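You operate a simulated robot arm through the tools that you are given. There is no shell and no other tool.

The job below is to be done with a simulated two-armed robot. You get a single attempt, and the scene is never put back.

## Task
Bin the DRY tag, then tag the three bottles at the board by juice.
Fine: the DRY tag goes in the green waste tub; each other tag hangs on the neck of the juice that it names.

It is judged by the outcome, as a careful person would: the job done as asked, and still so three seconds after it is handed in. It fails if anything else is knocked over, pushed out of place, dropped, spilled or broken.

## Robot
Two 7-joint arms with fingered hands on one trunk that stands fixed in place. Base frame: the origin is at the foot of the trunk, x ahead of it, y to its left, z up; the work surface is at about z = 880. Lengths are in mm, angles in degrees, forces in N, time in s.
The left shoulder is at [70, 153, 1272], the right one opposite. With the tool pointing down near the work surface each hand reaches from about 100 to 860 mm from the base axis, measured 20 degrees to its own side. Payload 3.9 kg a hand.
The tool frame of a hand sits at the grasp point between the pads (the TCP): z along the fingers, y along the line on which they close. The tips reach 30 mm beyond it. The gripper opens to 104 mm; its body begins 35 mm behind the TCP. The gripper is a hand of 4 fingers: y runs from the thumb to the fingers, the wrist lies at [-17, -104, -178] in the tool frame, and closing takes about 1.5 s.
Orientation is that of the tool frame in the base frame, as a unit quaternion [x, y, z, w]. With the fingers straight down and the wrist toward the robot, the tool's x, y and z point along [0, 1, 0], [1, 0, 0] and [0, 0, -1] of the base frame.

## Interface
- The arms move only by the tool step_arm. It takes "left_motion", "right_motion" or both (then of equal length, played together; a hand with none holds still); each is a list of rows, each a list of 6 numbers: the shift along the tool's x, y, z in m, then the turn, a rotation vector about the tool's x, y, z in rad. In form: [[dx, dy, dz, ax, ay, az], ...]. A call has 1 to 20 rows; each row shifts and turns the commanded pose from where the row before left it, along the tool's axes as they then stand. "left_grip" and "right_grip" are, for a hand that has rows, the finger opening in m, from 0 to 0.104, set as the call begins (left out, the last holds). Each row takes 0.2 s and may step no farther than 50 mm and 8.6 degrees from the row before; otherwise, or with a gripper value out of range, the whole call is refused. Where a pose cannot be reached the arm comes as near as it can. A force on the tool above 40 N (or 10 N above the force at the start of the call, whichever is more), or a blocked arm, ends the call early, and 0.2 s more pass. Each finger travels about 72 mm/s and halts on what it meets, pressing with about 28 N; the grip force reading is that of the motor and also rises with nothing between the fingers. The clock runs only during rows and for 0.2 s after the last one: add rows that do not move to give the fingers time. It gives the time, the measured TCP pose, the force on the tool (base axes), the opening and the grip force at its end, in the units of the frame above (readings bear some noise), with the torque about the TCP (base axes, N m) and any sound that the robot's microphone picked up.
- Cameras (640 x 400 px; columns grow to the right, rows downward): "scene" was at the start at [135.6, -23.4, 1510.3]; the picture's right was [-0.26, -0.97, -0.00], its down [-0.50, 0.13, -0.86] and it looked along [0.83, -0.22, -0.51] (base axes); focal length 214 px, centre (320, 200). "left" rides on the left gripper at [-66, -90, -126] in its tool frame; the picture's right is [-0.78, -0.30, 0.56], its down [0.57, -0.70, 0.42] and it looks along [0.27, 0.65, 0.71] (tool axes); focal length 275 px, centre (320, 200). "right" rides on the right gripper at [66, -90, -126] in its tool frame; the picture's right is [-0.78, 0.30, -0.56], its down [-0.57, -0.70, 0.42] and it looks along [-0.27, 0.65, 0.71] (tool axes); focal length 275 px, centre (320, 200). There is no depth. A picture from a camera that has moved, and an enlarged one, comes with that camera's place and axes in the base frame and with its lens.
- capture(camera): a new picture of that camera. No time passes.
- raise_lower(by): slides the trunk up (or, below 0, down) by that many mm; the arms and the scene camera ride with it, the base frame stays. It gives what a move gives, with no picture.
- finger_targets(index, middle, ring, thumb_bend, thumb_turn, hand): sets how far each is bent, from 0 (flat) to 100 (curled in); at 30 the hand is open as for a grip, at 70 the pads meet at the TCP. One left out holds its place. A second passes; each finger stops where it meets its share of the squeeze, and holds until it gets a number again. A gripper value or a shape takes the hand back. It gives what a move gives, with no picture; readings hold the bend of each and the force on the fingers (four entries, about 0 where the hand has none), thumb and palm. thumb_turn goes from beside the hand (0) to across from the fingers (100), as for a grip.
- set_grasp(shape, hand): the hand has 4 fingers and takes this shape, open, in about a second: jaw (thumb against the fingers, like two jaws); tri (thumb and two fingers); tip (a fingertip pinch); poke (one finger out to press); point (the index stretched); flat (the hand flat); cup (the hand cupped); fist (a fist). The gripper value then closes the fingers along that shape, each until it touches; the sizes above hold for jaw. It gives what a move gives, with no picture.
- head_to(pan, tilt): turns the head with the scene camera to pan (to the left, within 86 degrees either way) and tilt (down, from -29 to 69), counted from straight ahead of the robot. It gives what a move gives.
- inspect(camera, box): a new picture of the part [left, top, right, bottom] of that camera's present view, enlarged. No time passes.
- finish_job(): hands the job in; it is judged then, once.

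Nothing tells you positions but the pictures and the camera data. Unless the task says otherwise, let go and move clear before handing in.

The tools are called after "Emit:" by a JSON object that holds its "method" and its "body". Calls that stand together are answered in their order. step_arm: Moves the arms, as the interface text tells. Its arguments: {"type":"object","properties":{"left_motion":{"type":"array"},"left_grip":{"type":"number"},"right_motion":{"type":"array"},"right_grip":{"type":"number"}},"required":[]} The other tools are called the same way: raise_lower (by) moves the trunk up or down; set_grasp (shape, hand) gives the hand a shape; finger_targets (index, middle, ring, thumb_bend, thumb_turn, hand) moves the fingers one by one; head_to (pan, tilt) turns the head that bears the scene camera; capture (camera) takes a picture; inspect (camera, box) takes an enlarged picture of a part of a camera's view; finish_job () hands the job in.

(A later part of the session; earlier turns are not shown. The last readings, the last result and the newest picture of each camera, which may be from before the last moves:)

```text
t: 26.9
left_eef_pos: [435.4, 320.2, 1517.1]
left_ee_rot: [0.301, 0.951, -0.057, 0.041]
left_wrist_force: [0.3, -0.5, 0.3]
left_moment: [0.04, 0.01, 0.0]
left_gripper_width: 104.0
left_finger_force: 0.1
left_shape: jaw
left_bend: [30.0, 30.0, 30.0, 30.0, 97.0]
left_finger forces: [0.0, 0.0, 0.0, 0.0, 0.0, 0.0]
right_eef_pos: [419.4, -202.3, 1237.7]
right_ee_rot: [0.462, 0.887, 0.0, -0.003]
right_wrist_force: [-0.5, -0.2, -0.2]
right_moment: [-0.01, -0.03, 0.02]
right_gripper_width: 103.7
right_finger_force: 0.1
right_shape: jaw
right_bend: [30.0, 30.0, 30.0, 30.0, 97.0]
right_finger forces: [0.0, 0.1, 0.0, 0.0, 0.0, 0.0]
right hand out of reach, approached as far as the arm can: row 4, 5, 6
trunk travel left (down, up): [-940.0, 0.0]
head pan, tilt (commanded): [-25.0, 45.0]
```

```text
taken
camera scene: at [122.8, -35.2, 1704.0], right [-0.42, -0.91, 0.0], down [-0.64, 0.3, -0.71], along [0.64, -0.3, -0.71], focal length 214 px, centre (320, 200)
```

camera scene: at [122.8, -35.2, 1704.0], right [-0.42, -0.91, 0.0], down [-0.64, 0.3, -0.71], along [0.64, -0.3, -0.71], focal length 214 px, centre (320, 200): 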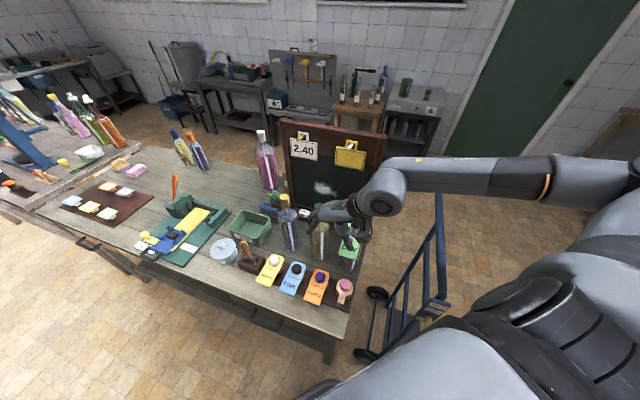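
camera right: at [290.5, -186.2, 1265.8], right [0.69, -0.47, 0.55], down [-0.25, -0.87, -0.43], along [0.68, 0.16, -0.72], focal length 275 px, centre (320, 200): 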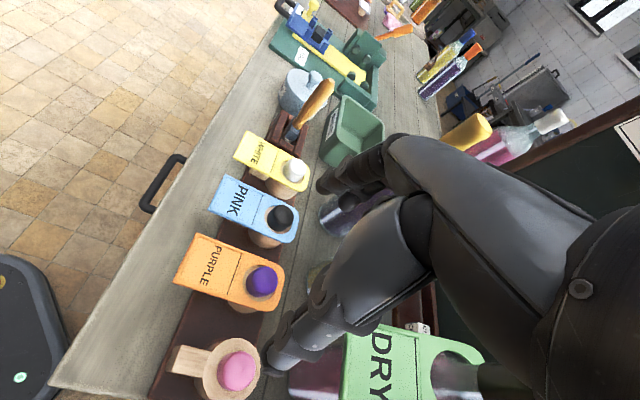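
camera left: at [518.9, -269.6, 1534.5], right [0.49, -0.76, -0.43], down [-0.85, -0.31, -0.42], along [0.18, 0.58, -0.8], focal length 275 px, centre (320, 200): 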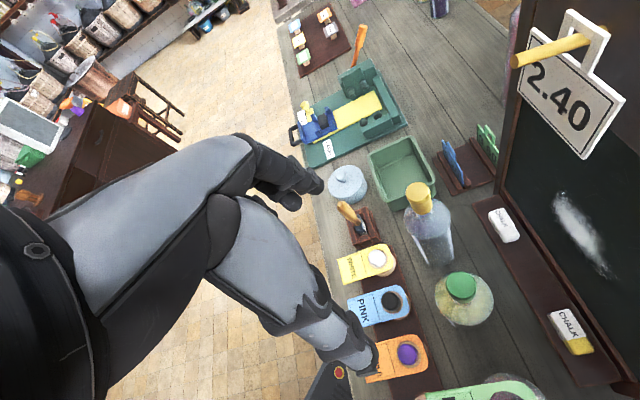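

Emit:
{"method": "step_arm", "body": {"right_motion": [[0, 0, 0, 0, -0.1454, 0], [0, 0, 0, 0, -0.1454, 0], [0, 0, 0, 0, -0.1454, 0], [0, 0, 0, 0, 0, 0]]}}

Emit:
{"method": "capture", "body": {"camera": "right"}}

```text
t: 27.9
left_eef_pos: [435.3, 321.7, 1518.7]
left_ee_rot: [0.301, 0.951, -0.059, 0.043]
left_wrist_force: [0.1, 0.2, 0.0]
left_moment: [-0.01, -0.02, -0.01]
left_gripper_width: 104.1
left_finger_force: 0.0
left_shape: jaw
left_bend: [30.0, 30.0, 30.0, 30.0, 97.0]
left_finger forces: [0.0, 0.0, 0.0, 0.0, 0.1, 0.1]
right_eef_pos: [420.1, -201.3, 1240.0]
right_ee_rot: [0.452, 0.866, -0.099, 0.191]
right_wrist_force: [0.7, 0.6, 0.7]
right_moment: [-0.05, 0.04, -0.04]
right_gripper_width: 104.0
right_finger_force: 0.0
right_shape: jaw
right_bend: [30.0, 30.0, 30.0, 30.0, 97.0]
right_finger forces: [0.0, 0.0, 0.1, 0.0, 0.0, 0.0]
trunk travel left (down, up): [-940.0, 0.0]
head pan, tilt (commanded): [-25.0, 45.0]
```

```text
taken
camera right: at [280.6, -161.2, 1326.5], right [0.51, -0.22, 0.83], down [-0.18, -0.97, -0.14], along [0.84, -0.07, -0.54], focal length 275 px, centre (320, 200)
```

right: 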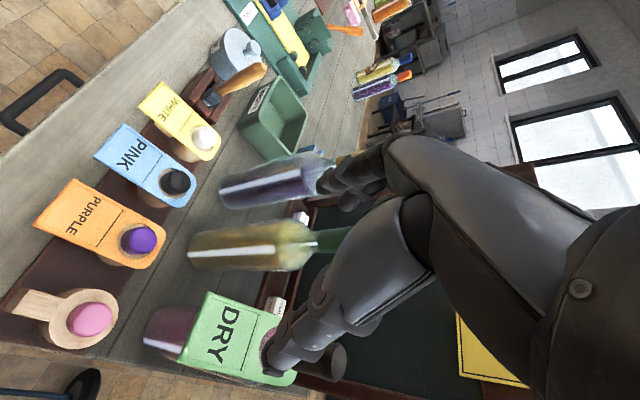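

Emit:
{"method": "step_arm", "body": {"right_motion": [[-0.0216, -0.0083, 0.0101, 0, 0, 0], [-0.0216, -0.0083, 0.0101, 0, 0, 0], [-0.0216, -0.0083, 0.0101, 0, 0, 0], [0, 0, 0, 0, 0, 0]]}}

Emit:
{"method": "capture", "body": {"camera": "right"}}

Emit:
{"method": "capture", "body": {"camera": "scene"}}

```text
t: 28.9
left_eef_pos: [434.9, 321.4, 1519.4]
left_ee_rot: [0.301, 0.951, -0.058, 0.042]
left_wrist_force: [0.5, 0.9, 0.7]
left_moment: [-0.01, 0.0, -0.02]
left_gripper_width: 103.8
left_finger_force: 0.1
left_shape: jaw
left_bend: [30.0, 30.0, 30.0, 30.0, 97.0]
left_finger forces: [0.0, 0.1, 0.0, 0.1, 0.0, 0.0]
right_eef_pos: [442.1, -275.7, 1239.2]
right_ee_rot: [0.452, 0.866, -0.1, 0.189]
right_wrist_force: [0.2, -0.4, 0.1]
right_moment: [0.0, -0.01, 0.03]
right_gripper_width: 103.8
right_finger_force: 0.2
right_shape: jaw
right_bend: [30.0, 30.0, 30.0, 30.0, 97.0]
right_finger forces: [0.0, 0.1, 0.1, 0.0, 0.0, 0.0]
trunk travel left (down, up): [-940.0, 0.0]
head pan, tilt (commanded): [-25.0, 45.0]
```

```text
taken
camera right: at [301.6, -235.3, 1326.1], right [0.51, -0.22, 0.83], down [-0.18, -0.97, -0.15], along [0.84, -0.07, -0.54], focal length 275 px, centre (320, 200)
```

right: 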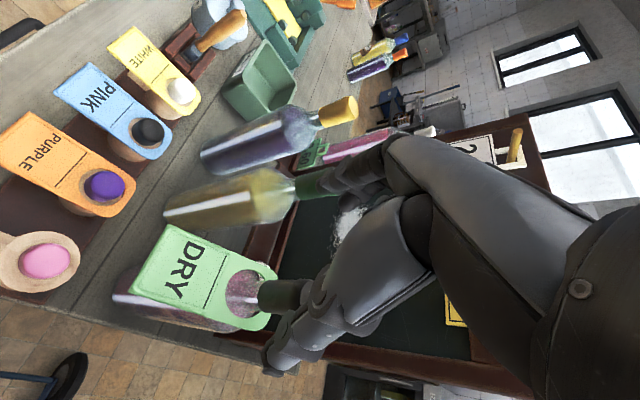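

```text
taken
camera scene: at [122.4, -34.2, 1704.0], right [-0.42, -0.91, 0.0], down [-0.64, 0.3, -0.71], along [0.64, -0.3, -0.71], focal length 214 px, centre (320, 200)
```

scene: 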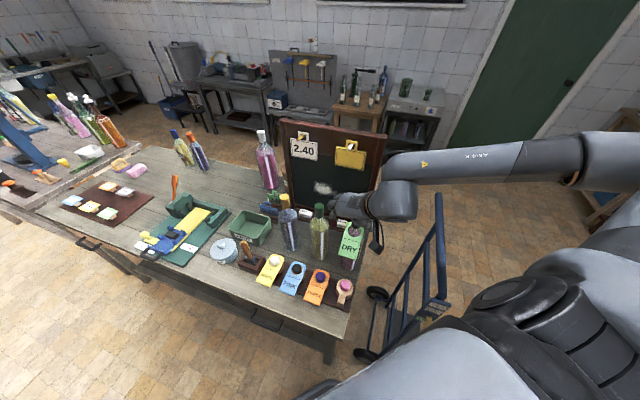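

With the hand tilted about 25° the reach is fine. I'll try adding the last 10° of yaw so that the fingers line up with the DRY tag.

Emit:
{"method": "step_arm", "body": {"right_motion": [[0, 0, 0, -0.0363, 0, -0.0793], [0, 0, 0, -0.0363, 0, -0.0793], [0, 0, 0, 0, 0, 0]]}}

Emit:
{"method": "capture", "body": {"camera": "right"}}

Emit:
{"method": "head_to", "body": {"pan": -35, "tilt": 50}}

Emit:
{"method": "capture", "body": {"camera": "scene"}}

```text
t: 29.7
left_eef_pos: [434.7, 322.2, 1517.2]
left_ee_rot: [0.301, 0.951, -0.058, 0.042]
left_wrist_force: [1.5, -0.5, -0.6]
left_moment: [0.03, -0.04, 0.0]
left_gripper_width: 104.0
left_finger_force: 0.2
left_shape: jaw
left_bend: [30.0, 30.0, 30.0, 30.0, 97.0]
left_finger forces: [0.0, 0.1, 0.0, 0.1, 0.0, 0.0]
right_eef_pos: [440.0, -277.7, 1240.3]
right_ee_rot: [0.384, 0.898, -0.084, 0.197]
right_wrist_force: [0.3, -0.6, 1.0]
right_moment: [0.06, 0.02, 0.03]
right_gripper_width: 104.0
right_finger_force: 0.1
right_shape: jaw
right_bend: [30.0, 30.0, 30.0, 30.0, 97.0]
right_finger forces: [0.1, 0.1, 0.1, 0.1, 0.0, 0.1]
trunk travel left (down, up): [-940.0, 0.0]
head pan, tilt (commanded): [-25.0, 45.0]
```

```text
taken
camera right: at [296.6, -257.6, 1326.4], right [0.54, -0.14, 0.83], down [-0.03, -0.99, -0.14], along [0.84, 0.06, -0.54], focal length 275 px, centre (320, 200)
```

right: 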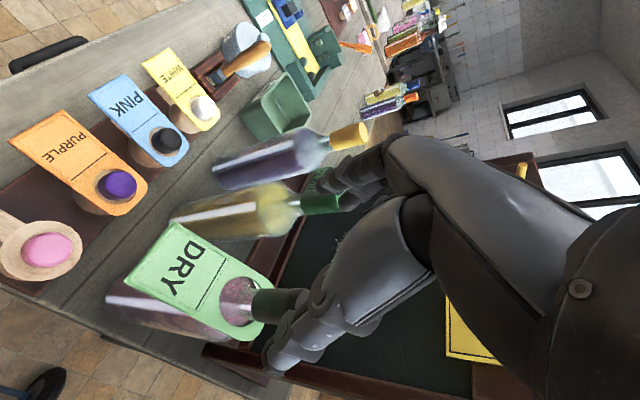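

```text
t: 30.4
left_eef_pos: [434.3, 319.7, 1518.4]
left_ee_rot: [0.3, 0.951, -0.057, 0.041]
left_wrist_force: [0.5, 0.8, -0.5]
left_moment: [0.0, 0.02, -0.03]
left_gripper_width: 103.8
left_finger_force: 0.1
left_shape: jaw
left_bend: [30.0, 30.0, 30.0, 30.0, 97.0]
left_finger forces: [0.0, 0.0, 0.0, 0.0, 0.0, 0.0]
right_eef_pos: [440.2, -277.5, 1239.6]
right_ee_rot: [0.385, 0.898, -0.085, 0.197]
right_wrist_force: [-0.3, 0.0, 0.5]
right_moment: [0.02, -0.02, 0.0]
right_gripper_width: 104.0
right_finger_force: 0.2
right_shape: jaw
right_bend: [30.0, 30.0, 30.0, 30.0, 97.0]
right_finger forces: [0.0, 0.0, 0.0, 0.0, 0.0, 0.1]
trunk travel left (down, up): [-940.0, 0.0]
head pan, tilt (commanded): [-35.0, 50.0]
```

```text
taken
camera scene: at [111.6, -44.1, 1697.2], right [-0.57, -0.82, 0.0], down [-0.63, 0.44, -0.64], along [0.53, -0.37, -0.77], focal length 214 px, centre (320, 200)
```

scene: 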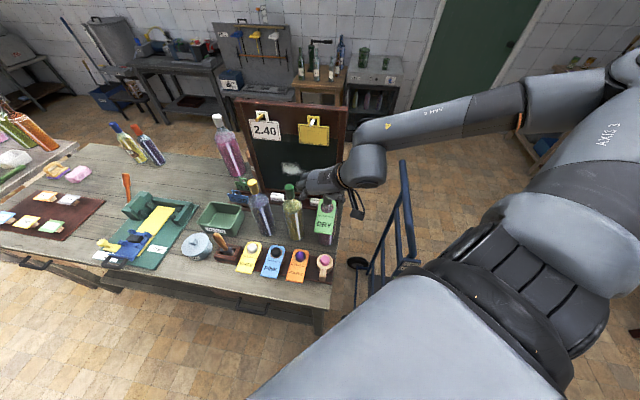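

The right hand is now aligned with the DRY tag. I'll zoom in to measure the tag, cap and finger positions precisely before descending.

Emit:
{"method": "inspect", "body": {"camera": "right", "box": [100, 200, 350, 380]}}

Emit:
{"method": "inspect", "body": {"camera": "scene", "box": [230, 160, 370, 290]}}

```text
2.22 times, centred on (225, 290) of right
camera zoom: at [296.6, -257.6, 1326.4], right [0.54, -0.14, 0.83], down [-0.03, -0.99, -0.14], along [0.84, 0.06, -0.54], focal length 612 px, centre (531, 0)
```

zoom: 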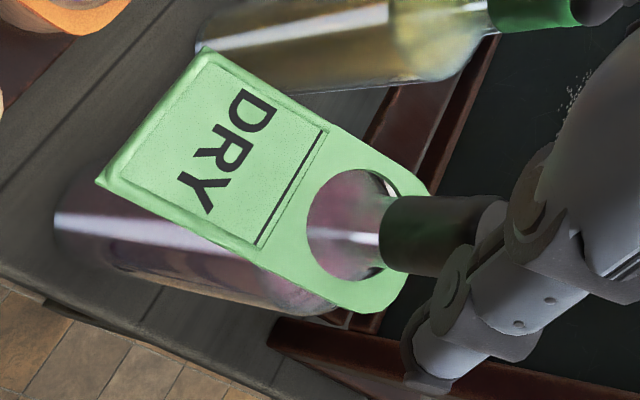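

```text
3.08 times, centred on (300, 225) of scene
camera zoom: at [111.6, -44.1, 1697.2], right [-0.57, -0.82, 0.0], down [-0.63, 0.44, -0.64], along [0.53, -0.37, -0.77], focal length 660 px, centre (382, 123)
```

zoom: 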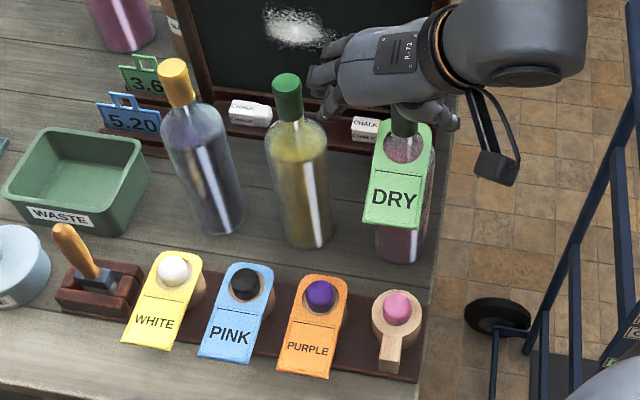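

The measured DRY tag front edge runs (432,-246)–(391,-287) at z≈1083, with the bottle axis at about (479,-330). I'll centre the open hand over the label and descend partway, then look again.

Emit:
{"method": "step_arm", "body": {"right_motion": [[0, -0.0131, 0, 0, 0, 0], [0.014, 0, 0.0303, 0, 0, 0], [0.014, 0, 0.0303, 0, 0, 0], [0.014, 0, 0.0303, 0, 0, 0], [0, 0, 0, 0, 0, 0]], "right_grip": 0.104}}

Emit:
{"method": "capture", "body": {"camera": "right"}}

Emit:
{"method": "inspect", "body": {"camera": "scene", "box": [260, 140, 380, 270]}}

```text
t: 31.6
left_eef_pos: [434.2, 322.3, 1518.7]
left_ee_rot: [0.301, 0.951, -0.058, 0.042]
left_wrist_force: [0.2, 0.2, 0.4]
left_moment: [0.03, -0.01, -0.02]
left_gripper_width: 104.0
left_finger_force: 0.1
left_shape: jaw
left_bend: [30.0, 30.0, 30.0, 30.0, 97.0]
left_finger forces: [0.0, 0.0, 0.0, 0.0, 0.1, 0.0]
right_eef_pos: [430.2, -284.1, 1140.2]
right_ee_rot: [0.374, 0.902, -0.083, 0.198]
right_wrist_force: [0.2, 0.5, 0.2]
right_moment: [-0.02, -0.01, 0.0]
right_gripper_width: 104.1
right_finger_force: 0.1
right_shape: jaw
right_bend: [30.0, 30.0, 30.0, 30.0, 97.0]
right_finger forces: [0.0, 0.0, 0.1, 0.1, 0.0, 0.0]
trunk travel left (down, up): [-940.0, 0.0]
head pan, tilt (commanded): [-35.0, 50.0]
```

```text
taken
camera right: at [286.4, -267.1, 1226.3], right [0.54, -0.12, 0.83], down [0.0, -0.99, -0.14], along [0.84, 0.07, -0.54], focal length 275 px, centre (320, 200)
```

right: 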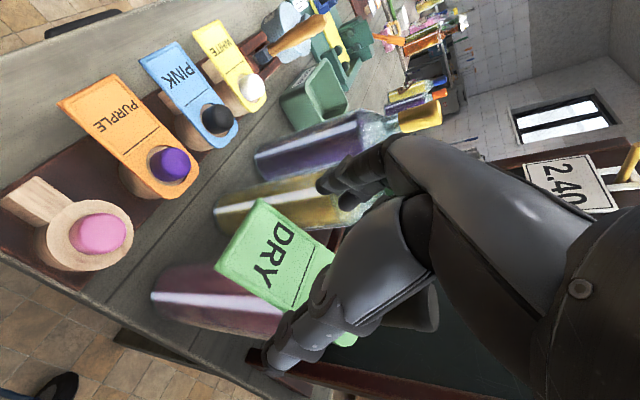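

```text
3.08 times, centred on (320, 205) of scene
camera zoom: at [111.2, -43.0, 1697.2], right [-0.57, -0.82, 0.0], down [-0.63, 0.44, -0.64], along [0.53, -0.37, -0.77], focal length 660 px, centre (320, 185)
```

zoom: 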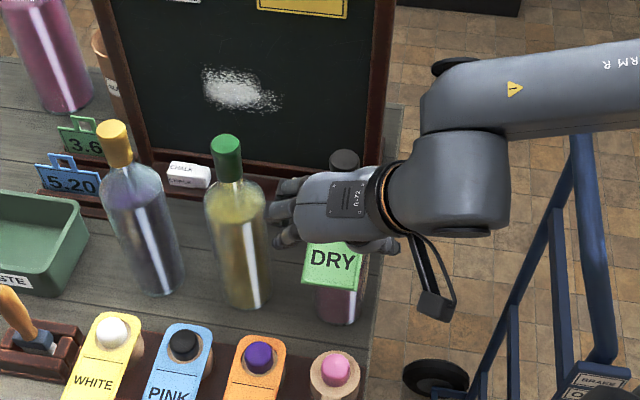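

Emit:
{"method": "step_arm", "body": {"right_motion": [[0.009, -0.0007, 0.0222, 0, 0, 0], [0.009, -0.0007, 0.0222, 0, 0, 0], [0, 0, 0, 0, 0, 0]]}}

Emit:
{"method": "capture", "body": {"camera": "right"}}

Emit:
{"method": "inspect", "body": {"camera": "scene", "box": [260, 140, 380, 270]}}

```text
t: 32.4
left_eef_pos: [434.5, 322.5, 1517.9]
left_ee_rot: [0.301, 0.951, -0.058, 0.043]
left_wrist_force: [0.0, 1.0, -0.3]
left_moment: [-0.02, 0.0, 0.01]
left_gripper_width: 104.2
left_finger_force: 0.1
left_shape: jaw
left_bend: [30.0, 30.0, 30.0, 30.0, 97.0]
left_finger forces: [0.1, 0.0, 0.0, 0.0, 0.1, 0.1]
right_eef_pos: [431.8, -286.8, 1092.1]
right_ee_rot: [0.374, 0.902, -0.083, 0.197]
right_wrist_force: [-0.2, 0.2, 0.4]
right_moment: [-0.01, -0.02, 0.01]
right_gripper_width: 103.7
right_finger_force: 0.1
right_shape: jaw
right_bend: [30.0, 30.0, 30.0, 30.0, 97.0]
right_finger forces: [0.0, 0.1, 0.1, 0.0, 0.0, 0.0]
trunk travel left (down, up): [-940.0, 0.0]
head pan, tilt (commanded): [-35.0, 50.0]
```

```text
taken
camera right: at [288.2, -271.0, 1178.7], right [0.54, -0.12, 0.83], down [0.0, -0.99, -0.15], along [0.84, 0.08, -0.54], focal length 275 px, centre (320, 200)
```

right: 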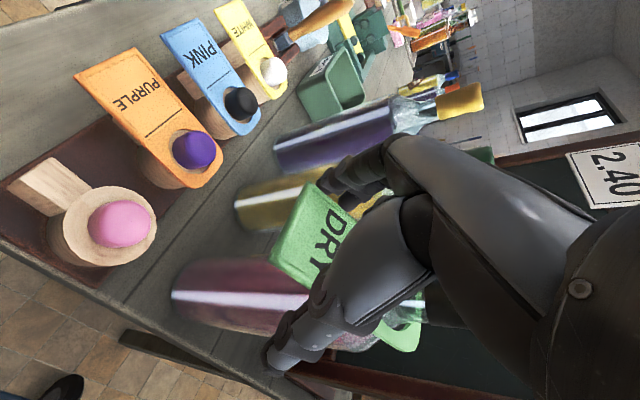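

```text
3.08 times, centred on (320, 205) of scene
camera zoom: at [111.3, -43.8, 1697.2], right [-0.57, -0.82, 0.0], down [-0.63, 0.44, -0.64], along [0.53, -0.37, -0.77], focal length 660 px, centre (320, 185)
```

zoom: 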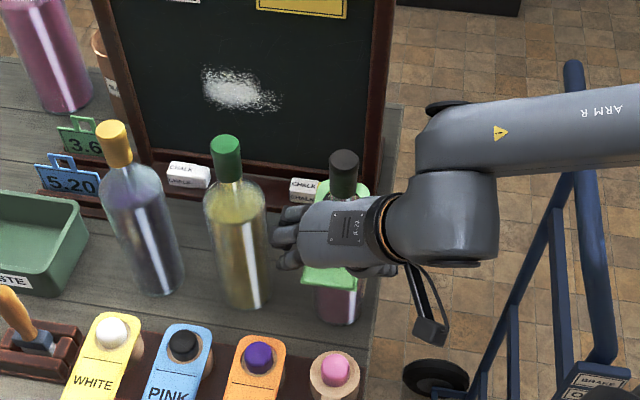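

The fingers straddle the DRY label at the right height. Closing on its side edges now.

Emit:
{"method": "step_arm", "body": {"right_motion": [[0, 0, 0, 0, 0, 0], [0, 0, 0, 0, 0, 0], [0, 0, 0, 0, 0, 0], [0, 0, 0, 0, 0, 0], [0, 0, 0, 0, 0, 0], [0, 0, 0, 0, 0, 0]], "right_grip": 0.045}}

Emit:
{"method": "capture", "body": {"camera": "right"}}

Emit:
{"method": "inspect", "body": {"camera": "scene", "box": [260, 140, 380, 270]}}

```text
t: 33.8
left_eef_pos: [434.0, 321.2, 1518.6]
left_ee_rot: [0.301, 0.951, -0.058, 0.042]
left_wrist_force: [-0.5, -0.5, -0.8]
left_moment: [0.0, 0.0, 0.01]
left_gripper_width: 103.7
left_finger_force: 0.0
left_shape: jaw
left_bend: [30.0, 30.0, 30.0, 30.0, 97.0]
left_finger forces: [0.0, 0.0, 0.0, 0.1, 0.0, 0.1]
right_eef_pos: [433.2, -287.4, 1093.2]
right_ee_rot: [0.375, 0.902, -0.082, 0.198]
right_wrist_force: [1.7, 1.3, 1.6]
right_moment: [0.03, -0.1, 0.12]
right_gripper_width: 43.3
right_finger_force: 28.3
right_shape: jaw
right_bend: [75.0, 53.0, 45.0, 75.0, 100.0]
right_finger forces: [18.0, 9.2, 4.2, 0.1, 28.4, 0.1]
trunk travel left (down, up): [-940.0, 0.0]
head pan, tilt (commanded): [-35.0, 50.0]
```

```text
taken
camera right: at [288.6, -270.6, 1179.0], right [0.54, -0.12, 0.83], down [0.0, -0.99, -0.15], along [0.84, 0.08, -0.54], focal length 275 px, centre (320, 200)
```

right: 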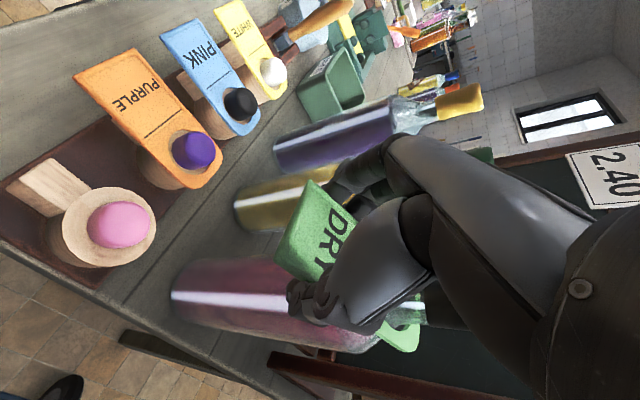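

```text
3.08 times, centred on (320, 205) of scene
camera zoom: at [111.8, -43.5, 1697.2], right [-0.57, -0.82, 0.0], down [-0.63, 0.44, -0.64], along [0.53, -0.37, -0.77], focal length 660 px, centre (320, 185)
```

zoom: 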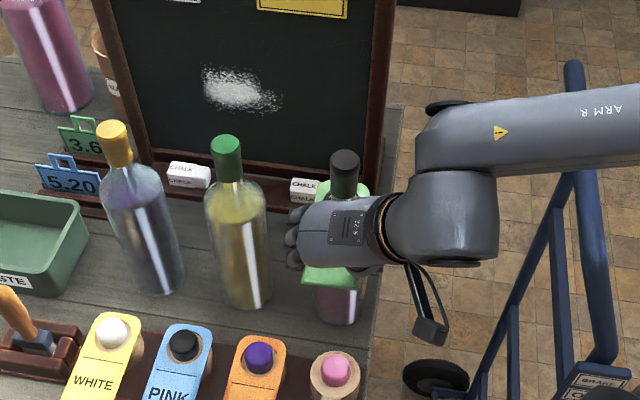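

Emit:
{"method": "inspect", "body": {"camera": "right", "box": [240, 130, 460, 370]}}

Emit:
{"method": "inspect", "body": {"camera": "scene", "box": [300, 180, 350, 220]}}

```text
1.67 times, centred on (350, 250) of right
camera zoom: at [288.6, -270.6, 1179.0], right [0.54, -0.12, 0.83], down [0.0, -0.99, -0.15], along [0.84, 0.08, -0.54], focal length 459 px, centre (270, 117)
```

zoom: 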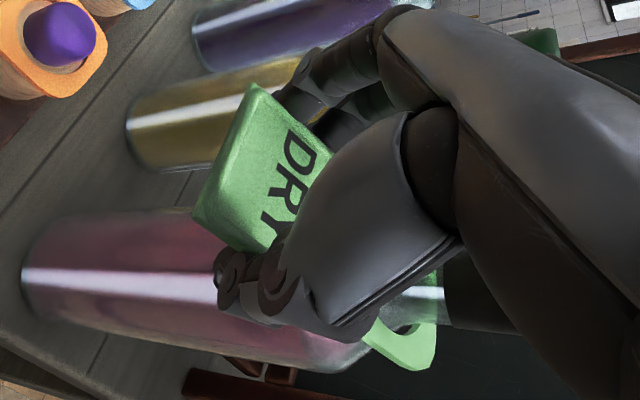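

```text
10.00 times, centred on (325, 200) of scene
camera zoom: at [111.8, -43.5, 1697.2], right [-0.57, -0.82, 0.0], down [-0.63, 0.44, -0.64], along [0.53, -0.37, -0.77], focal length 2145 px, centre (270, 200)
```

zoom: 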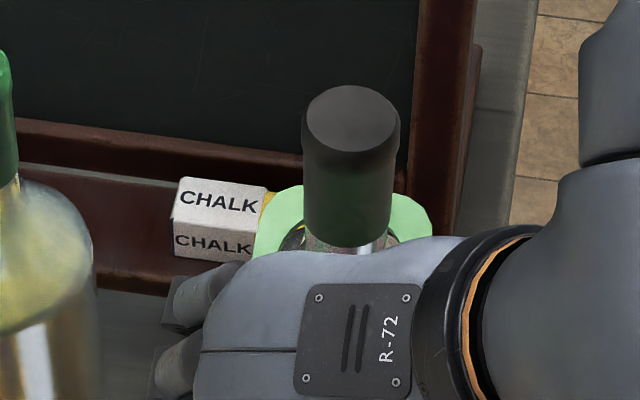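

The tag itself hasn't shifted and the fingers report contact on both sides. I'll test the hold by easing it a few mm toward the bottle axis (to centre the hole on the cap) and a few mm up.

Emit:
{"method": "step_arm", "body": {"right_motion": [[-0.0041, 0, 0.0019, 0, 0, 0], [-0.0041, 0, 0.0019, 0, 0, 0], [-0.0033, 0, -0.0073, 0, 0, 0], [0, 0, 0, 0, 0, 0]]}}

Emit:
{"method": "inspect", "body": {"camera": "right", "box": [240, 130, 460, 370]}}

Emit:
{"method": "inspect", "body": {"camera": "scene", "box": [290, 170, 360, 250]}}

```text
t: 34.8
left_eef_pos: [434.5, 322.8, 1518.3]
left_ee_rot: [0.301, 0.951, -0.058, 0.043]
left_wrist_force: [0.0, 0.8, -0.1]
left_moment: [0.02, -0.04, 0.01]
left_gripper_width: 103.7
left_finger_force: 0.2
left_shape: jaw
left_bend: [30.0, 30.0, 30.0, 30.0, 97.0]
left_finger forces: [0.0, 0.0, 0.0, 0.0, 0.0, 0.1]
right_eef_pos: [438.5, -293.1, 1101.0]
right_ee_rot: [0.376, 0.902, -0.083, 0.197]
right_wrist_force: [-0.7, 1.6, 1.1]
right_moment: [0.01, -0.04, 0.12]
right_gripper_width: 43.7
right_finger_force: 27.4
right_shape: jaw
right_bend: [75.0, 53.0, 49.0, 75.0, 100.0]
right_finger forces: [18.0, 9.4, 4.4, 0.1, 29.1, 0.0]
trunk travel left (down, up): [-940.0, 0.0]
head pan, tilt (commanded): [-35.0, 50.0]
```

```text
1.67 times, centred on (350, 250) of right
camera zoom: at [293.6, -276.9, 1186.7], right [0.54, -0.12, 0.83], down [-0.01, -0.99, -0.15], along [0.84, 0.07, -0.54], focal length 459 px, centre (270, 117)
```

zoom: 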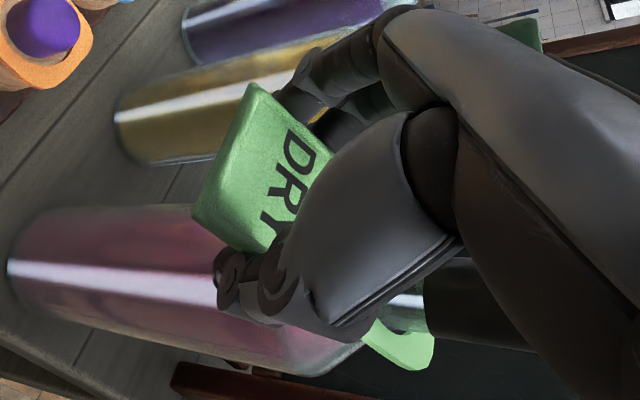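

```text
5.00 times, centred on (325, 210) of scene
camera zoom: at [111.1, -43.3, 1697.2], right [-0.57, -0.82, 0.0], down [-0.63, 0.44, -0.64], along [0.53, -0.37, -0.77], focal length 1072 px, centre (295, 150)
```

zoom: 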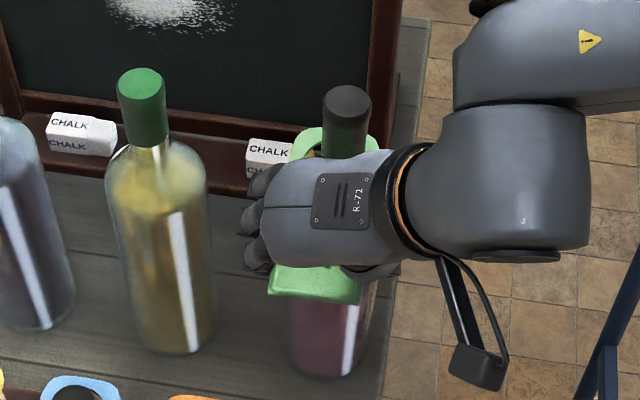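

The tag moves with the hand, so the grip holds, but the cap seems to have shifted slightly, so the tag may be pressing the neck. I'll measure before going further.

Emit:
{"method": "inspect", "body": {"camera": "scene", "box": [310, 180, 350, 205]}}

Emit:
{"method": "inspect", "body": {"camera": "scene", "box": [305, 215, 355, 255]}}

Emit:
{"method": "inspect", "body": {"camera": "right", "box": [380, 240, 480, 360]}}

```text
16.00 times, centred on (330, 192) of scene
camera zoom: at [111.1, -43.3, 1697.2], right [-0.57, -0.82, 0.0], down [-0.63, 0.44, -0.64], along [0.53, -0.37, -0.77], focal length 3432 px, centre (160, 320)
```

zoom: 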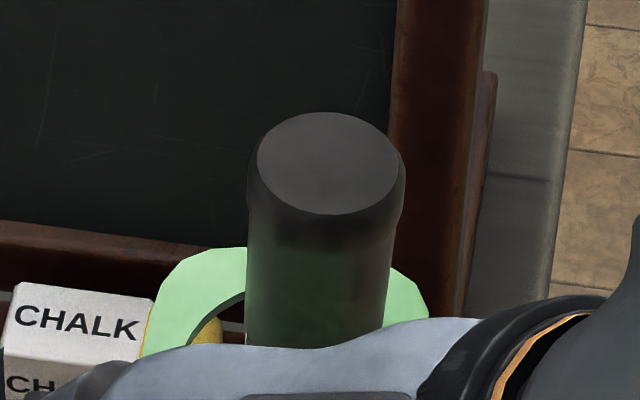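

```text
10.00 times, centred on (330, 235) of scene
camera zoom: at [111.1, -43.3, 1697.2], right [-0.57, -0.82, 0.0], down [-0.63, 0.44, -0.64], along [0.53, -0.37, -0.77], focal length 2145 px, centre (220, -150)
```

zoom: 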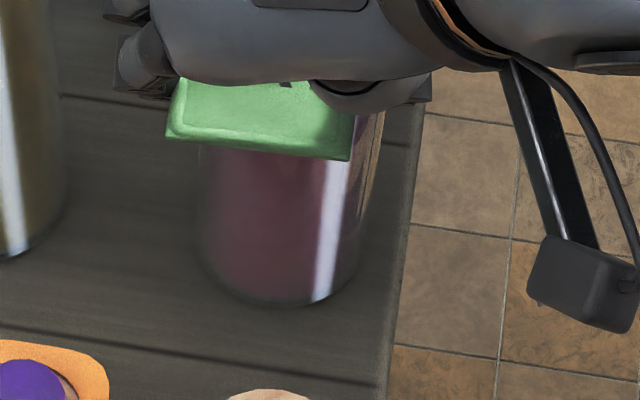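

```text
3.33 times, centred on (430, 300) of right
camera zoom: at [293.6, -276.9, 1186.7], right [0.54, -0.12, 0.83], down [-0.01, -0.99, -0.15], along [0.84, 0.07, -0.54], focal length 918 px, centre (-47, -133)
```

zoom: 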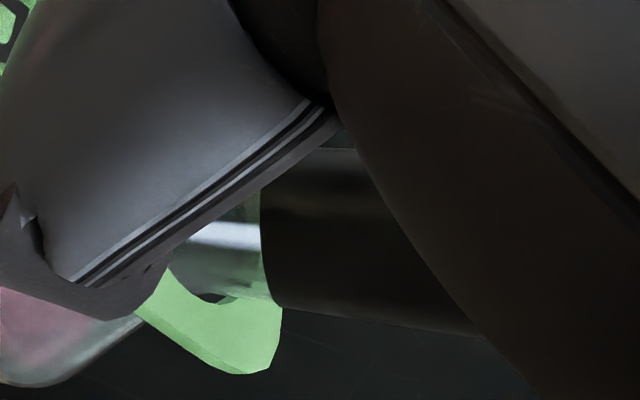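

The ring finger appears to be leaning on the bottle's shoulder and tipping it about 2° to the right. I'll ease the hand 4 mm away on the finger side and up slowly, so that the bottle settles upright with the hole centred.

Emit:
{"method": "step_arm", "body": {"right_motion": [[0, 0.002, -0.0002, 0, 0, 0], [0, 0.002, -0.0002, 0, 0, 0], [-0.0013, 0, -0.0027, 0, 0, 0], [-0.0013, 0, -0.0027, 0, 0, 0], [-0.0013, 0, -0.0027, 0, 0, 0], [-0.0013, 0, -0.0027, 0, 0, 0], [0, 0, 0, 0, 0, 0]]}}

Emit:
{"method": "inspect", "body": {"camera": "scene", "box": [310, 180, 350, 205]}}

Emit:
{"method": "inspect", "body": {"camera": "scene", "box": [305, 215, 355, 255]}}

Emit:
{"method": "inspect", "body": {"camera": "right", "box": [240, 130, 460, 370]}}

```text
t: 36.4
left_eef_pos: [434.2, 322.2, 1518.2]
left_ee_rot: [0.3, 0.951, -0.058, 0.042]
left_wrist_force: [-0.9, -0.4, -0.2]
left_moment: [0.0, -0.01, 0.01]
left_gripper_width: 104.0
left_finger_force: 0.1
left_shape: jaw
left_bend: [30.0, 30.0, 30.0, 30.0, 97.0]
left_finger forces: [0.1, 0.1, 0.0, 0.1, 0.0, 0.1]
right_eef_pos: [441.5, -289.3, 1112.5]
right_ee_rot: [0.374, 0.903, -0.083, 0.197]
right_wrist_force: [-0.1, 0.6, -0.5]
right_moment: [0.01, -0.02, -0.02]
right_gripper_width: 43.4
right_finger_force: 28.0
right_shape: jaw
right_bend: [75.0, 53.0, 50.0, 75.0, 100.0]
right_finger forces: [17.5, 8.9, 4.5, 0.1, 29.8, 0.0]
trunk travel left (down, up): [-940.0, 0.0]
head pan, tilt (commanded): [-35.0, 50.0]
```

```text
16.00 times, centred on (330, 192) of scene
camera zoom: at [111.6, -44.2, 1697.1], right [-0.57, -0.82, 0.0], down [-0.63, 0.44, -0.64], along [0.53, -0.37, -0.77], focal length 3432 px, centre (160, 320)
```

zoom: 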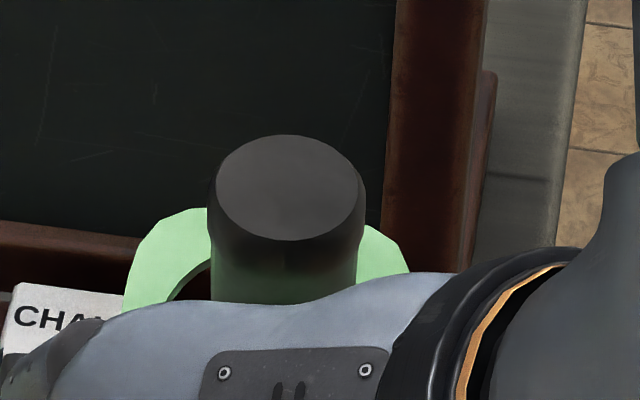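

```text
10.00 times, centred on (330, 235) of scene
camera zoom: at [111.6, -44.2, 1697.1], right [-0.57, -0.82, 0.0], down [-0.63, 0.44, -0.64], along [0.53, -0.37, -0.77], focal length 2145 px, centre (220, -150)
```

zoom: 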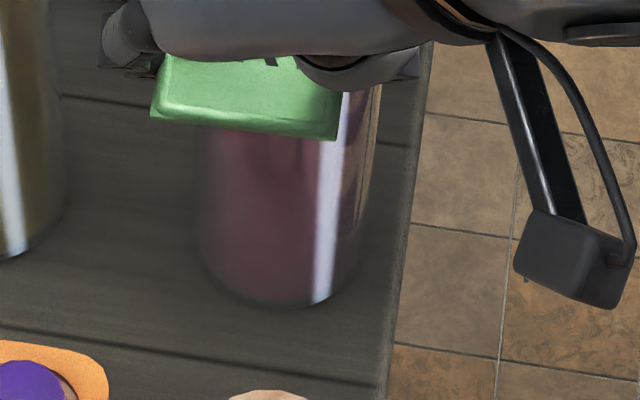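

```text
1.67 times, centred on (350, 250) of right
camera zoom: at [297.1, -273.8, 1198.6], right [0.54, -0.12, 0.83], down [-0.01, -0.99, -0.15], along [0.84, 0.07, -0.54], focal length 459 px, centre (270, 117)
```

zoom: 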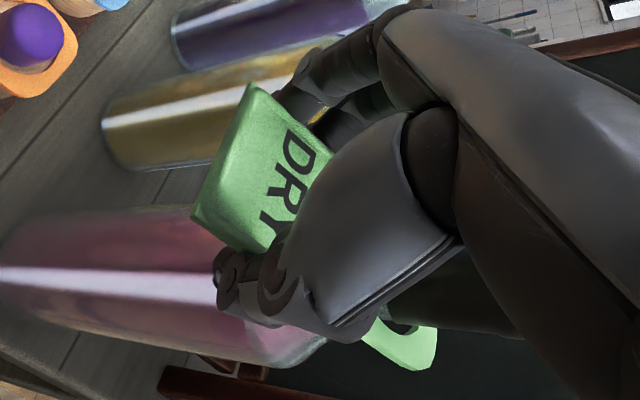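

The bottle has settled upright again and the hole is within about 3 mm of centre. Lifting slowly past the cap with a 2 mm correction.

Emit:
{"method": "step_arm", "body": {"right_motion": [[0, -0.002, 0, 0, 0, 0], [-0.0021, 0, -0.0045, 0, 0, 0], [-0.0021, 0, -0.0045, 0, 0, 0], [-0.0021, 0, -0.0045, 0, 0, 0], [-0.0021, 0, -0.0045, 0, 0, 0], [-0.0021, 0, -0.0045, 0, 0, 0], [0, 0, 0, 0, 0, 0]]}}

Emit:
{"method": "inspect", "body": {"camera": "scene", "box": [310, 170, 350, 205]}}

Emit:
{"method": "inspect", "body": {"camera": "right", "box": [240, 130, 460, 370]}}

```text
t: 38.0
left_eef_pos: [434.4, 321.9, 1517.9]
left_ee_rot: [0.3, 0.951, -0.058, 0.042]
left_wrist_force: [-0.4, 0.4, -0.3]
left_moment: [-0.02, -0.01, 0.0]
left_gripper_width: 104.1
left_finger_force: 0.1
left_shape: jaw
left_bend: [30.0, 30.0, 30.0, 30.0, 97.0]
left_finger forces: [0.0, 0.0, 0.0, 0.0, 0.1, 0.0]
right_eef_pos: [439.4, -293.1, 1137.2]
right_ee_rot: [0.375, 0.902, -0.082, 0.197]
right_wrist_force: [0.2, 0.0, -0.3]
right_moment: [0.0, 0.0, 0.03]
right_gripper_width: 43.2
right_finger_force: 27.9
right_shape: jaw
right_bend: [75.0, 53.0, 50.0, 75.0, 100.0]
right_finger forces: [17.5, 9.0, 4.5, 0.0, 29.8, 0.1]
trunk travel left (down, up): [-940.0, 0.0]
head pan, tilt (commanded): [-35.0, 50.0]
```

```text
11.43 times, centred on (330, 188) of scene
camera zoom: at [111.6, -44.2, 1697.1], right [-0.57, -0.82, 0.0], down [-0.63, 0.44, -0.64], along [0.53, -0.37, -0.77], focal length 2451 px, centre (206, 343)
```

zoom: 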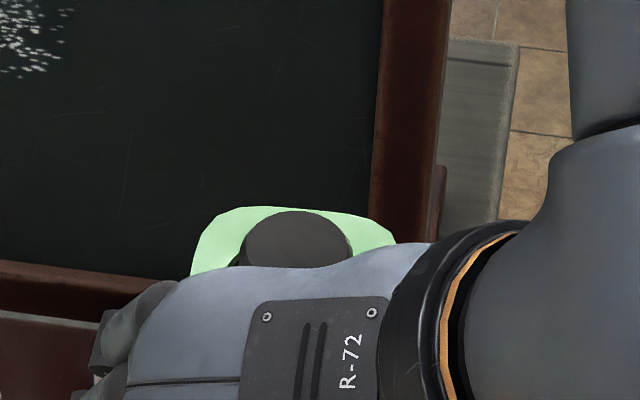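

```text
1.67 times, centred on (350, 250) of right
camera zoom: at [295.2, -276.7, 1223.5], right [0.54, -0.13, 0.83], down [0.0, -0.99, -0.15], along [0.84, 0.08, -0.54], focal length 459 px, centre (270, 117)
```

zoom: 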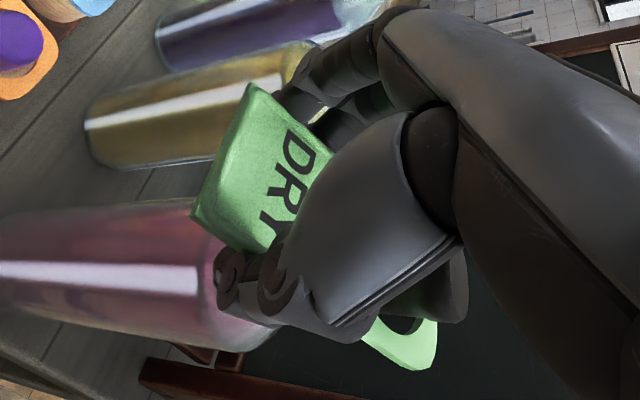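

Emit:
{"method": "step_arm", "body": {"right_motion": [[-0.0042, 0, -0.0091, 0, 0, 0], [-0.0042, 0, -0.0091, 0, 0, 0], [-0.0042, 0, -0.0091, 0, 0, 0], [-0.0042, 0, -0.0091, 0, 0, 0], [-0.0042, 0, -0.0091, 0, 0, 0], [-0.0042, 0, -0.0091, 0, 0, 0], [-0.0042, 0, -0.0091, 0, 0, 0], [0, 0, 0, 0, 0, 0]]}}

Emit:
{"method": "capture", "body": {"camera": "scene"}}

Emit:
{"method": "capture", "body": {"camera": "right"}}

```text
t: 39.8
left_eef_pos: [434.4, 322.2, 1519.4]
left_ee_rot: [0.301, 0.951, -0.058, 0.042]
left_wrist_force: [0.2, -0.3, 0.4]
left_moment: [0.01, 0.01, -0.03]
left_gripper_width: 104.0
left_finger_force: 0.1
left_shape: jaw
left_bend: [30.0, 30.0, 30.0, 30.0, 97.0]
left_finger forces: [0.1, 0.1, 0.0, 0.1, 0.0, 0.1]
right_eef_pos: [439.5, -293.1, 1207.4]
right_ee_rot: [0.374, 0.902, -0.082, 0.197]
right_wrist_force: [-0.1, 0.0, -0.6]
right_moment: [-0.02, -0.01, -0.02]
right_gripper_width: 43.2
right_finger_force: 27.7
right_shape: jaw
right_bend: [75.0, 53.0, 50.0, 75.0, 100.0]
right_finger forces: [17.4, 8.9, 4.6, 0.0, 29.7, 0.0]
trunk travel left (down, up): [-940.0, 0.0]
head pan, tilt (commanded): [-35.0, 50.0]
```

```text
taken
camera scene: at [111.5, -44.1, 1697.1], right [-0.57, -0.82, 0.0], down [-0.63, 0.44, -0.64], along [0.53, -0.37, -0.77], focal length 214 px, centre (320, 200)
```

scene: 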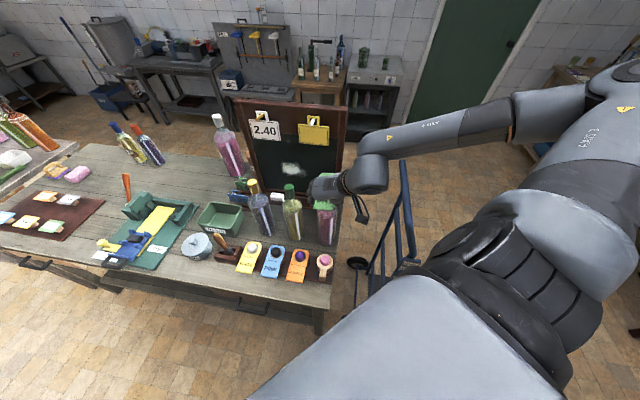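

```text
taken
camera right: at [296.0, -276.5, 1293.8], right [0.54, -0.13, 0.83], down [0.0, -0.99, -0.15], along [0.84, 0.08, -0.54], focal length 275 px, centre (320, 200)
```

right: 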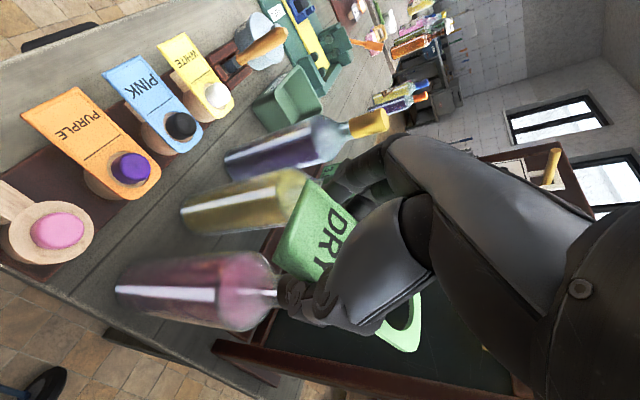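

The DRY tag is clear of the cap and the bottle stands upright. Next is the waste tub, so I'll measure it precisely.

Emit:
{"method": "inspect", "body": {"camera": "scene", "box": [180, 190, 260, 250]}}

Emit:
{"method": "inspect", "body": {"camera": "right", "box": [230, 50, 350, 150]}}

Emit:
{"method": "inspect", "body": {"camera": "scene", "box": [290, 180, 360, 250]}}

```text
6.67 times, centred on (220, 220) of scene
camera zoom: at [111.5, -44.1, 1697.1], right [-0.57, -0.82, 0.0], down [-0.63, 0.44, -0.64], along [0.53, -0.37, -0.77], focal length 1430 px, centre (987, 67)
```

zoom: 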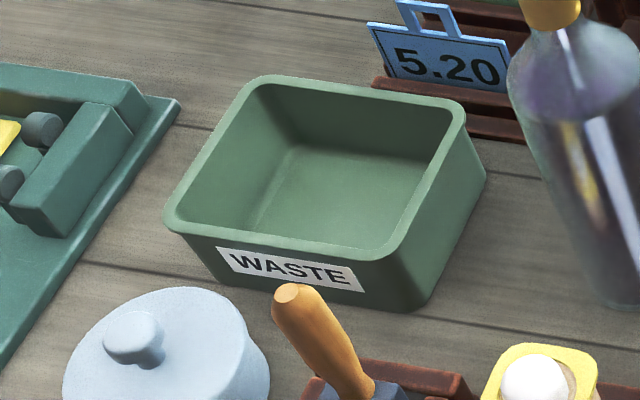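

```text
4.00 times, centred on (290, 100) of right
camera zoom: at [296.0, -276.5, 1293.8], right [0.54, -0.13, 0.83], down [0.0, -0.99, -0.15], along [0.84, 0.08, -0.54], focal length 1101 px, centre (440, 600)
```

zoom: 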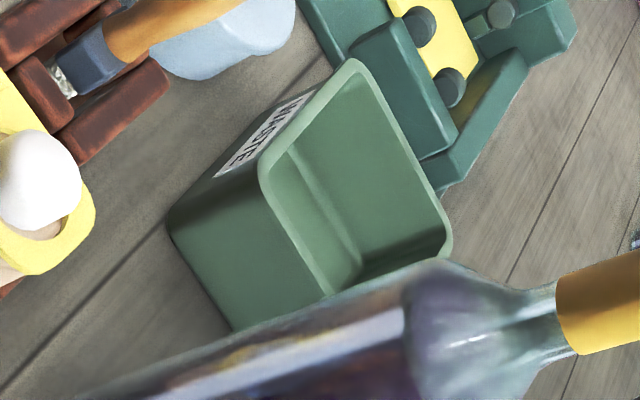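

```text
5.71 times, centred on (325, 215) of scene
camera zoom: at [111.5, -44.1, 1697.1], right [-0.57, -0.82, 0.0], down [-0.63, 0.44, -0.64], along [0.53, -0.37, -0.77], focal length 1226 px, centre (291, 114)
```

zoom: 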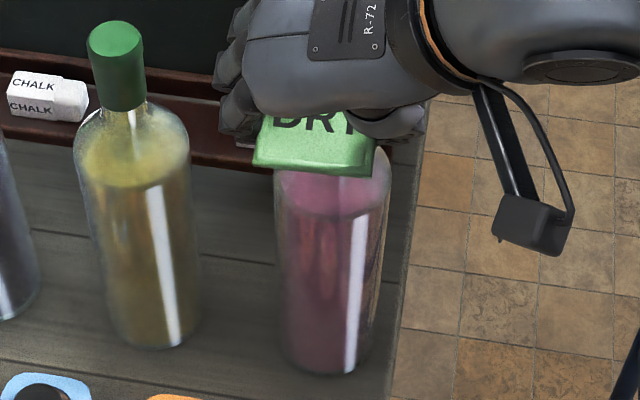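

The tub is centred near (815,-3) with its rim at z≈940. I'll raise the tag well above the caps and carry it across above the bottles toward the tub.

Emit:
{"method": "step_arm", "body": {"right_motion": [[-0.0116, 0, -0.0251, 0, 0, 0], [-0.0116, 0, -0.0251, 0, 0, 0], [-0.0116, 0, -0.0251, 0, 0, 0], [-0.001, 0.045, 0.0005, 0, 0, 0], [-0.001, 0.045, 0.0005, 0, 0, 0], [-0.001, 0.045, 0.0005, 0, 0, 0], [-0.001, 0.045, 0.0005, 0, 0, 0], [0, 0, 0, 0, 0, 0]]}}

Emit:
{"method": "capture", "body": {"camera": "scene"}}

Emit:
{"method": "capture", "body": {"camera": "right"}}

```text
t: 41.6
left_eef_pos: [435.4, 318.2, 1519.3]
left_ee_rot: [0.301, 0.951, -0.057, 0.041]
left_wrist_force: [-0.3, -0.4, 0.4]
left_moment: [0.02, -0.01, -0.04]
left_gripper_width: 104.0
left_finger_force: 0.1
left_shape: jaw
left_bend: [30.0, 30.0, 30.0, 30.0, 97.0]
left_finger forces: [0.1, 0.1, 0.0, 0.1, 0.0, 0.1]
right_eef_pos: [572.1, -169.4, 1280.4]
right_ee_rot: [0.375, 0.902, -0.084, 0.196]
right_wrist_force: [0.5, -0.2, -0.8]
right_moment: [0.02, 0.04, 0.01]
right_gripper_width: 43.0
right_finger_force: 27.8
right_shape: jaw
right_bend: [75.0, 53.0, 51.0, 75.0, 100.0]
right_finger forces: [16.8, 8.7, 5.3, 0.1, 29.6, 0.1]
right hand out of reach, approached as far as the arm can: row 1, 3
trunk travel left (down, up): [-940.0, 0.0]
head pan, tilt (commanded): [-35.0, 50.0]
```

```text
taken
camera scene: at [112.1, -46.3, 1697.0], right [-0.57, -0.82, 0.0], down [-0.63, 0.44, -0.64], along [0.53, -0.37, -0.77], focal length 214 px, centre (320, 200)
```

scene: 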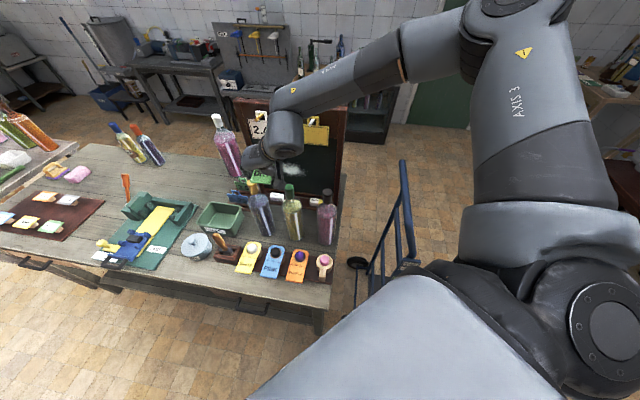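

```text
taken
camera right: at [428.1, -154.0, 1366.2], right [0.54, -0.13, 0.83], down [-0.01, -0.99, -0.15], along [0.84, 0.07, -0.54], focal length 275 px, centre (320, 200)
```

right: 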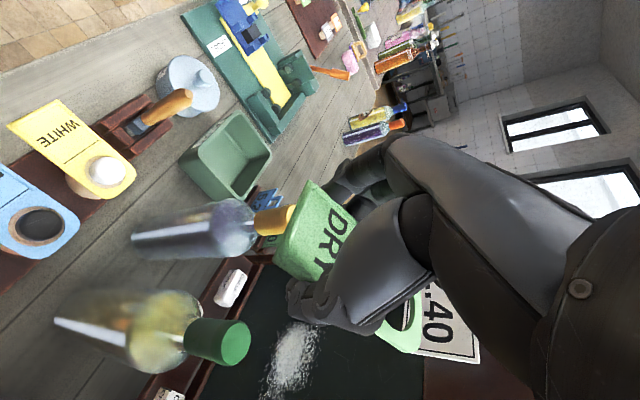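

Emit:
{"method": "step_arm", "body": {"right_motion": [[-0.0039, 0.0413, 0.0018, 0, 0, 0], [-0.0039, 0.0413, 0.0018, 0, 0, 0], [-0.0039, 0.0413, 0.0018, 0, 0, 0], [-0.0039, 0.0413, 0.0018, 0, 0, 0], [-0.0039, 0.0413, 0.0018, 0, 0, 0], [-0.0039, 0.0413, 0.0018, 0, 0, 0], [-0.0039, 0.0413, 0.0018, 0, 0, 0], [0, 0, 0, 0, 0, 0]]}}

Emit:
{"method": "capture", "body": {"camera": "scene"}}

Emit:
{"method": "capture", "body": {"camera": "right"}}

```text
t: 43.4
left_eef_pos: [435.2, 321.4, 1518.0]
left_ee_rot: [0.301, 0.951, -0.058, 0.041]
left_wrist_force: [0.4, 0.4, -0.7]
left_moment: [0.0, -0.02, -0.02]
left_gripper_width: 104.0
left_finger_force: 0.0
left_shape: jaw
left_bend: [30.0, 30.0, 30.0, 30.0, 97.0]
left_finger forces: [0.0, 0.1, 0.0, 0.0, 0.0, 0.0]
right_eef_pos: [586.9, -145.4, 1321.1]
right_ee_rot: [0.378, 0.901, -0.082, 0.199]
right_wrist_force: [0.2, -0.1, -0.1]
right_moment: [-0.01, -0.03, 0.02]
right_gripper_width: 42.9
right_finger_force: 28.3
right_shape: jaw
right_bend: [75.0, 54.0, 51.0, 75.0, 100.0]
right_finger forces: [16.8, 8.7, 5.4, 0.1, 29.6, 0.1]
right hand out of reach, approached as far as the arm can: row 1, 2, 3, 4, 5, 6, 7
trunk travel left (down, up): [-940.0, 0.0]
head pan, tilt (commanded): [-35.0, 50.0]
```

```text
taken
camera scene: at [112.0, -44.1, 1697.1], right [-0.57, -0.82, 0.0], down [-0.63, 0.44, -0.64], along [0.53, -0.37, -0.77], focal length 214 px, centre (320, 200)
```

scene: 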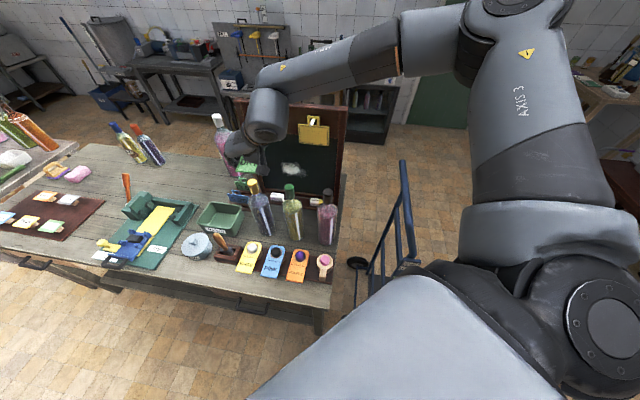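

```text
taken
camera right: at [442.5, -129.2, 1407.1], right [0.54, -0.13, 0.83], down [-0.01, -0.99, -0.15], along [0.84, 0.07, -0.54], focal length 275 px, centre (320, 200)
```

right: 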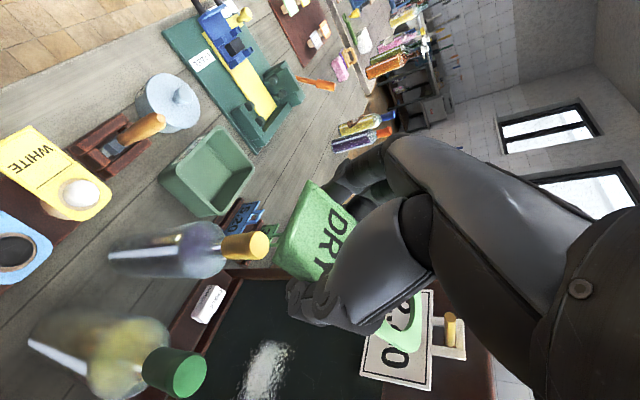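

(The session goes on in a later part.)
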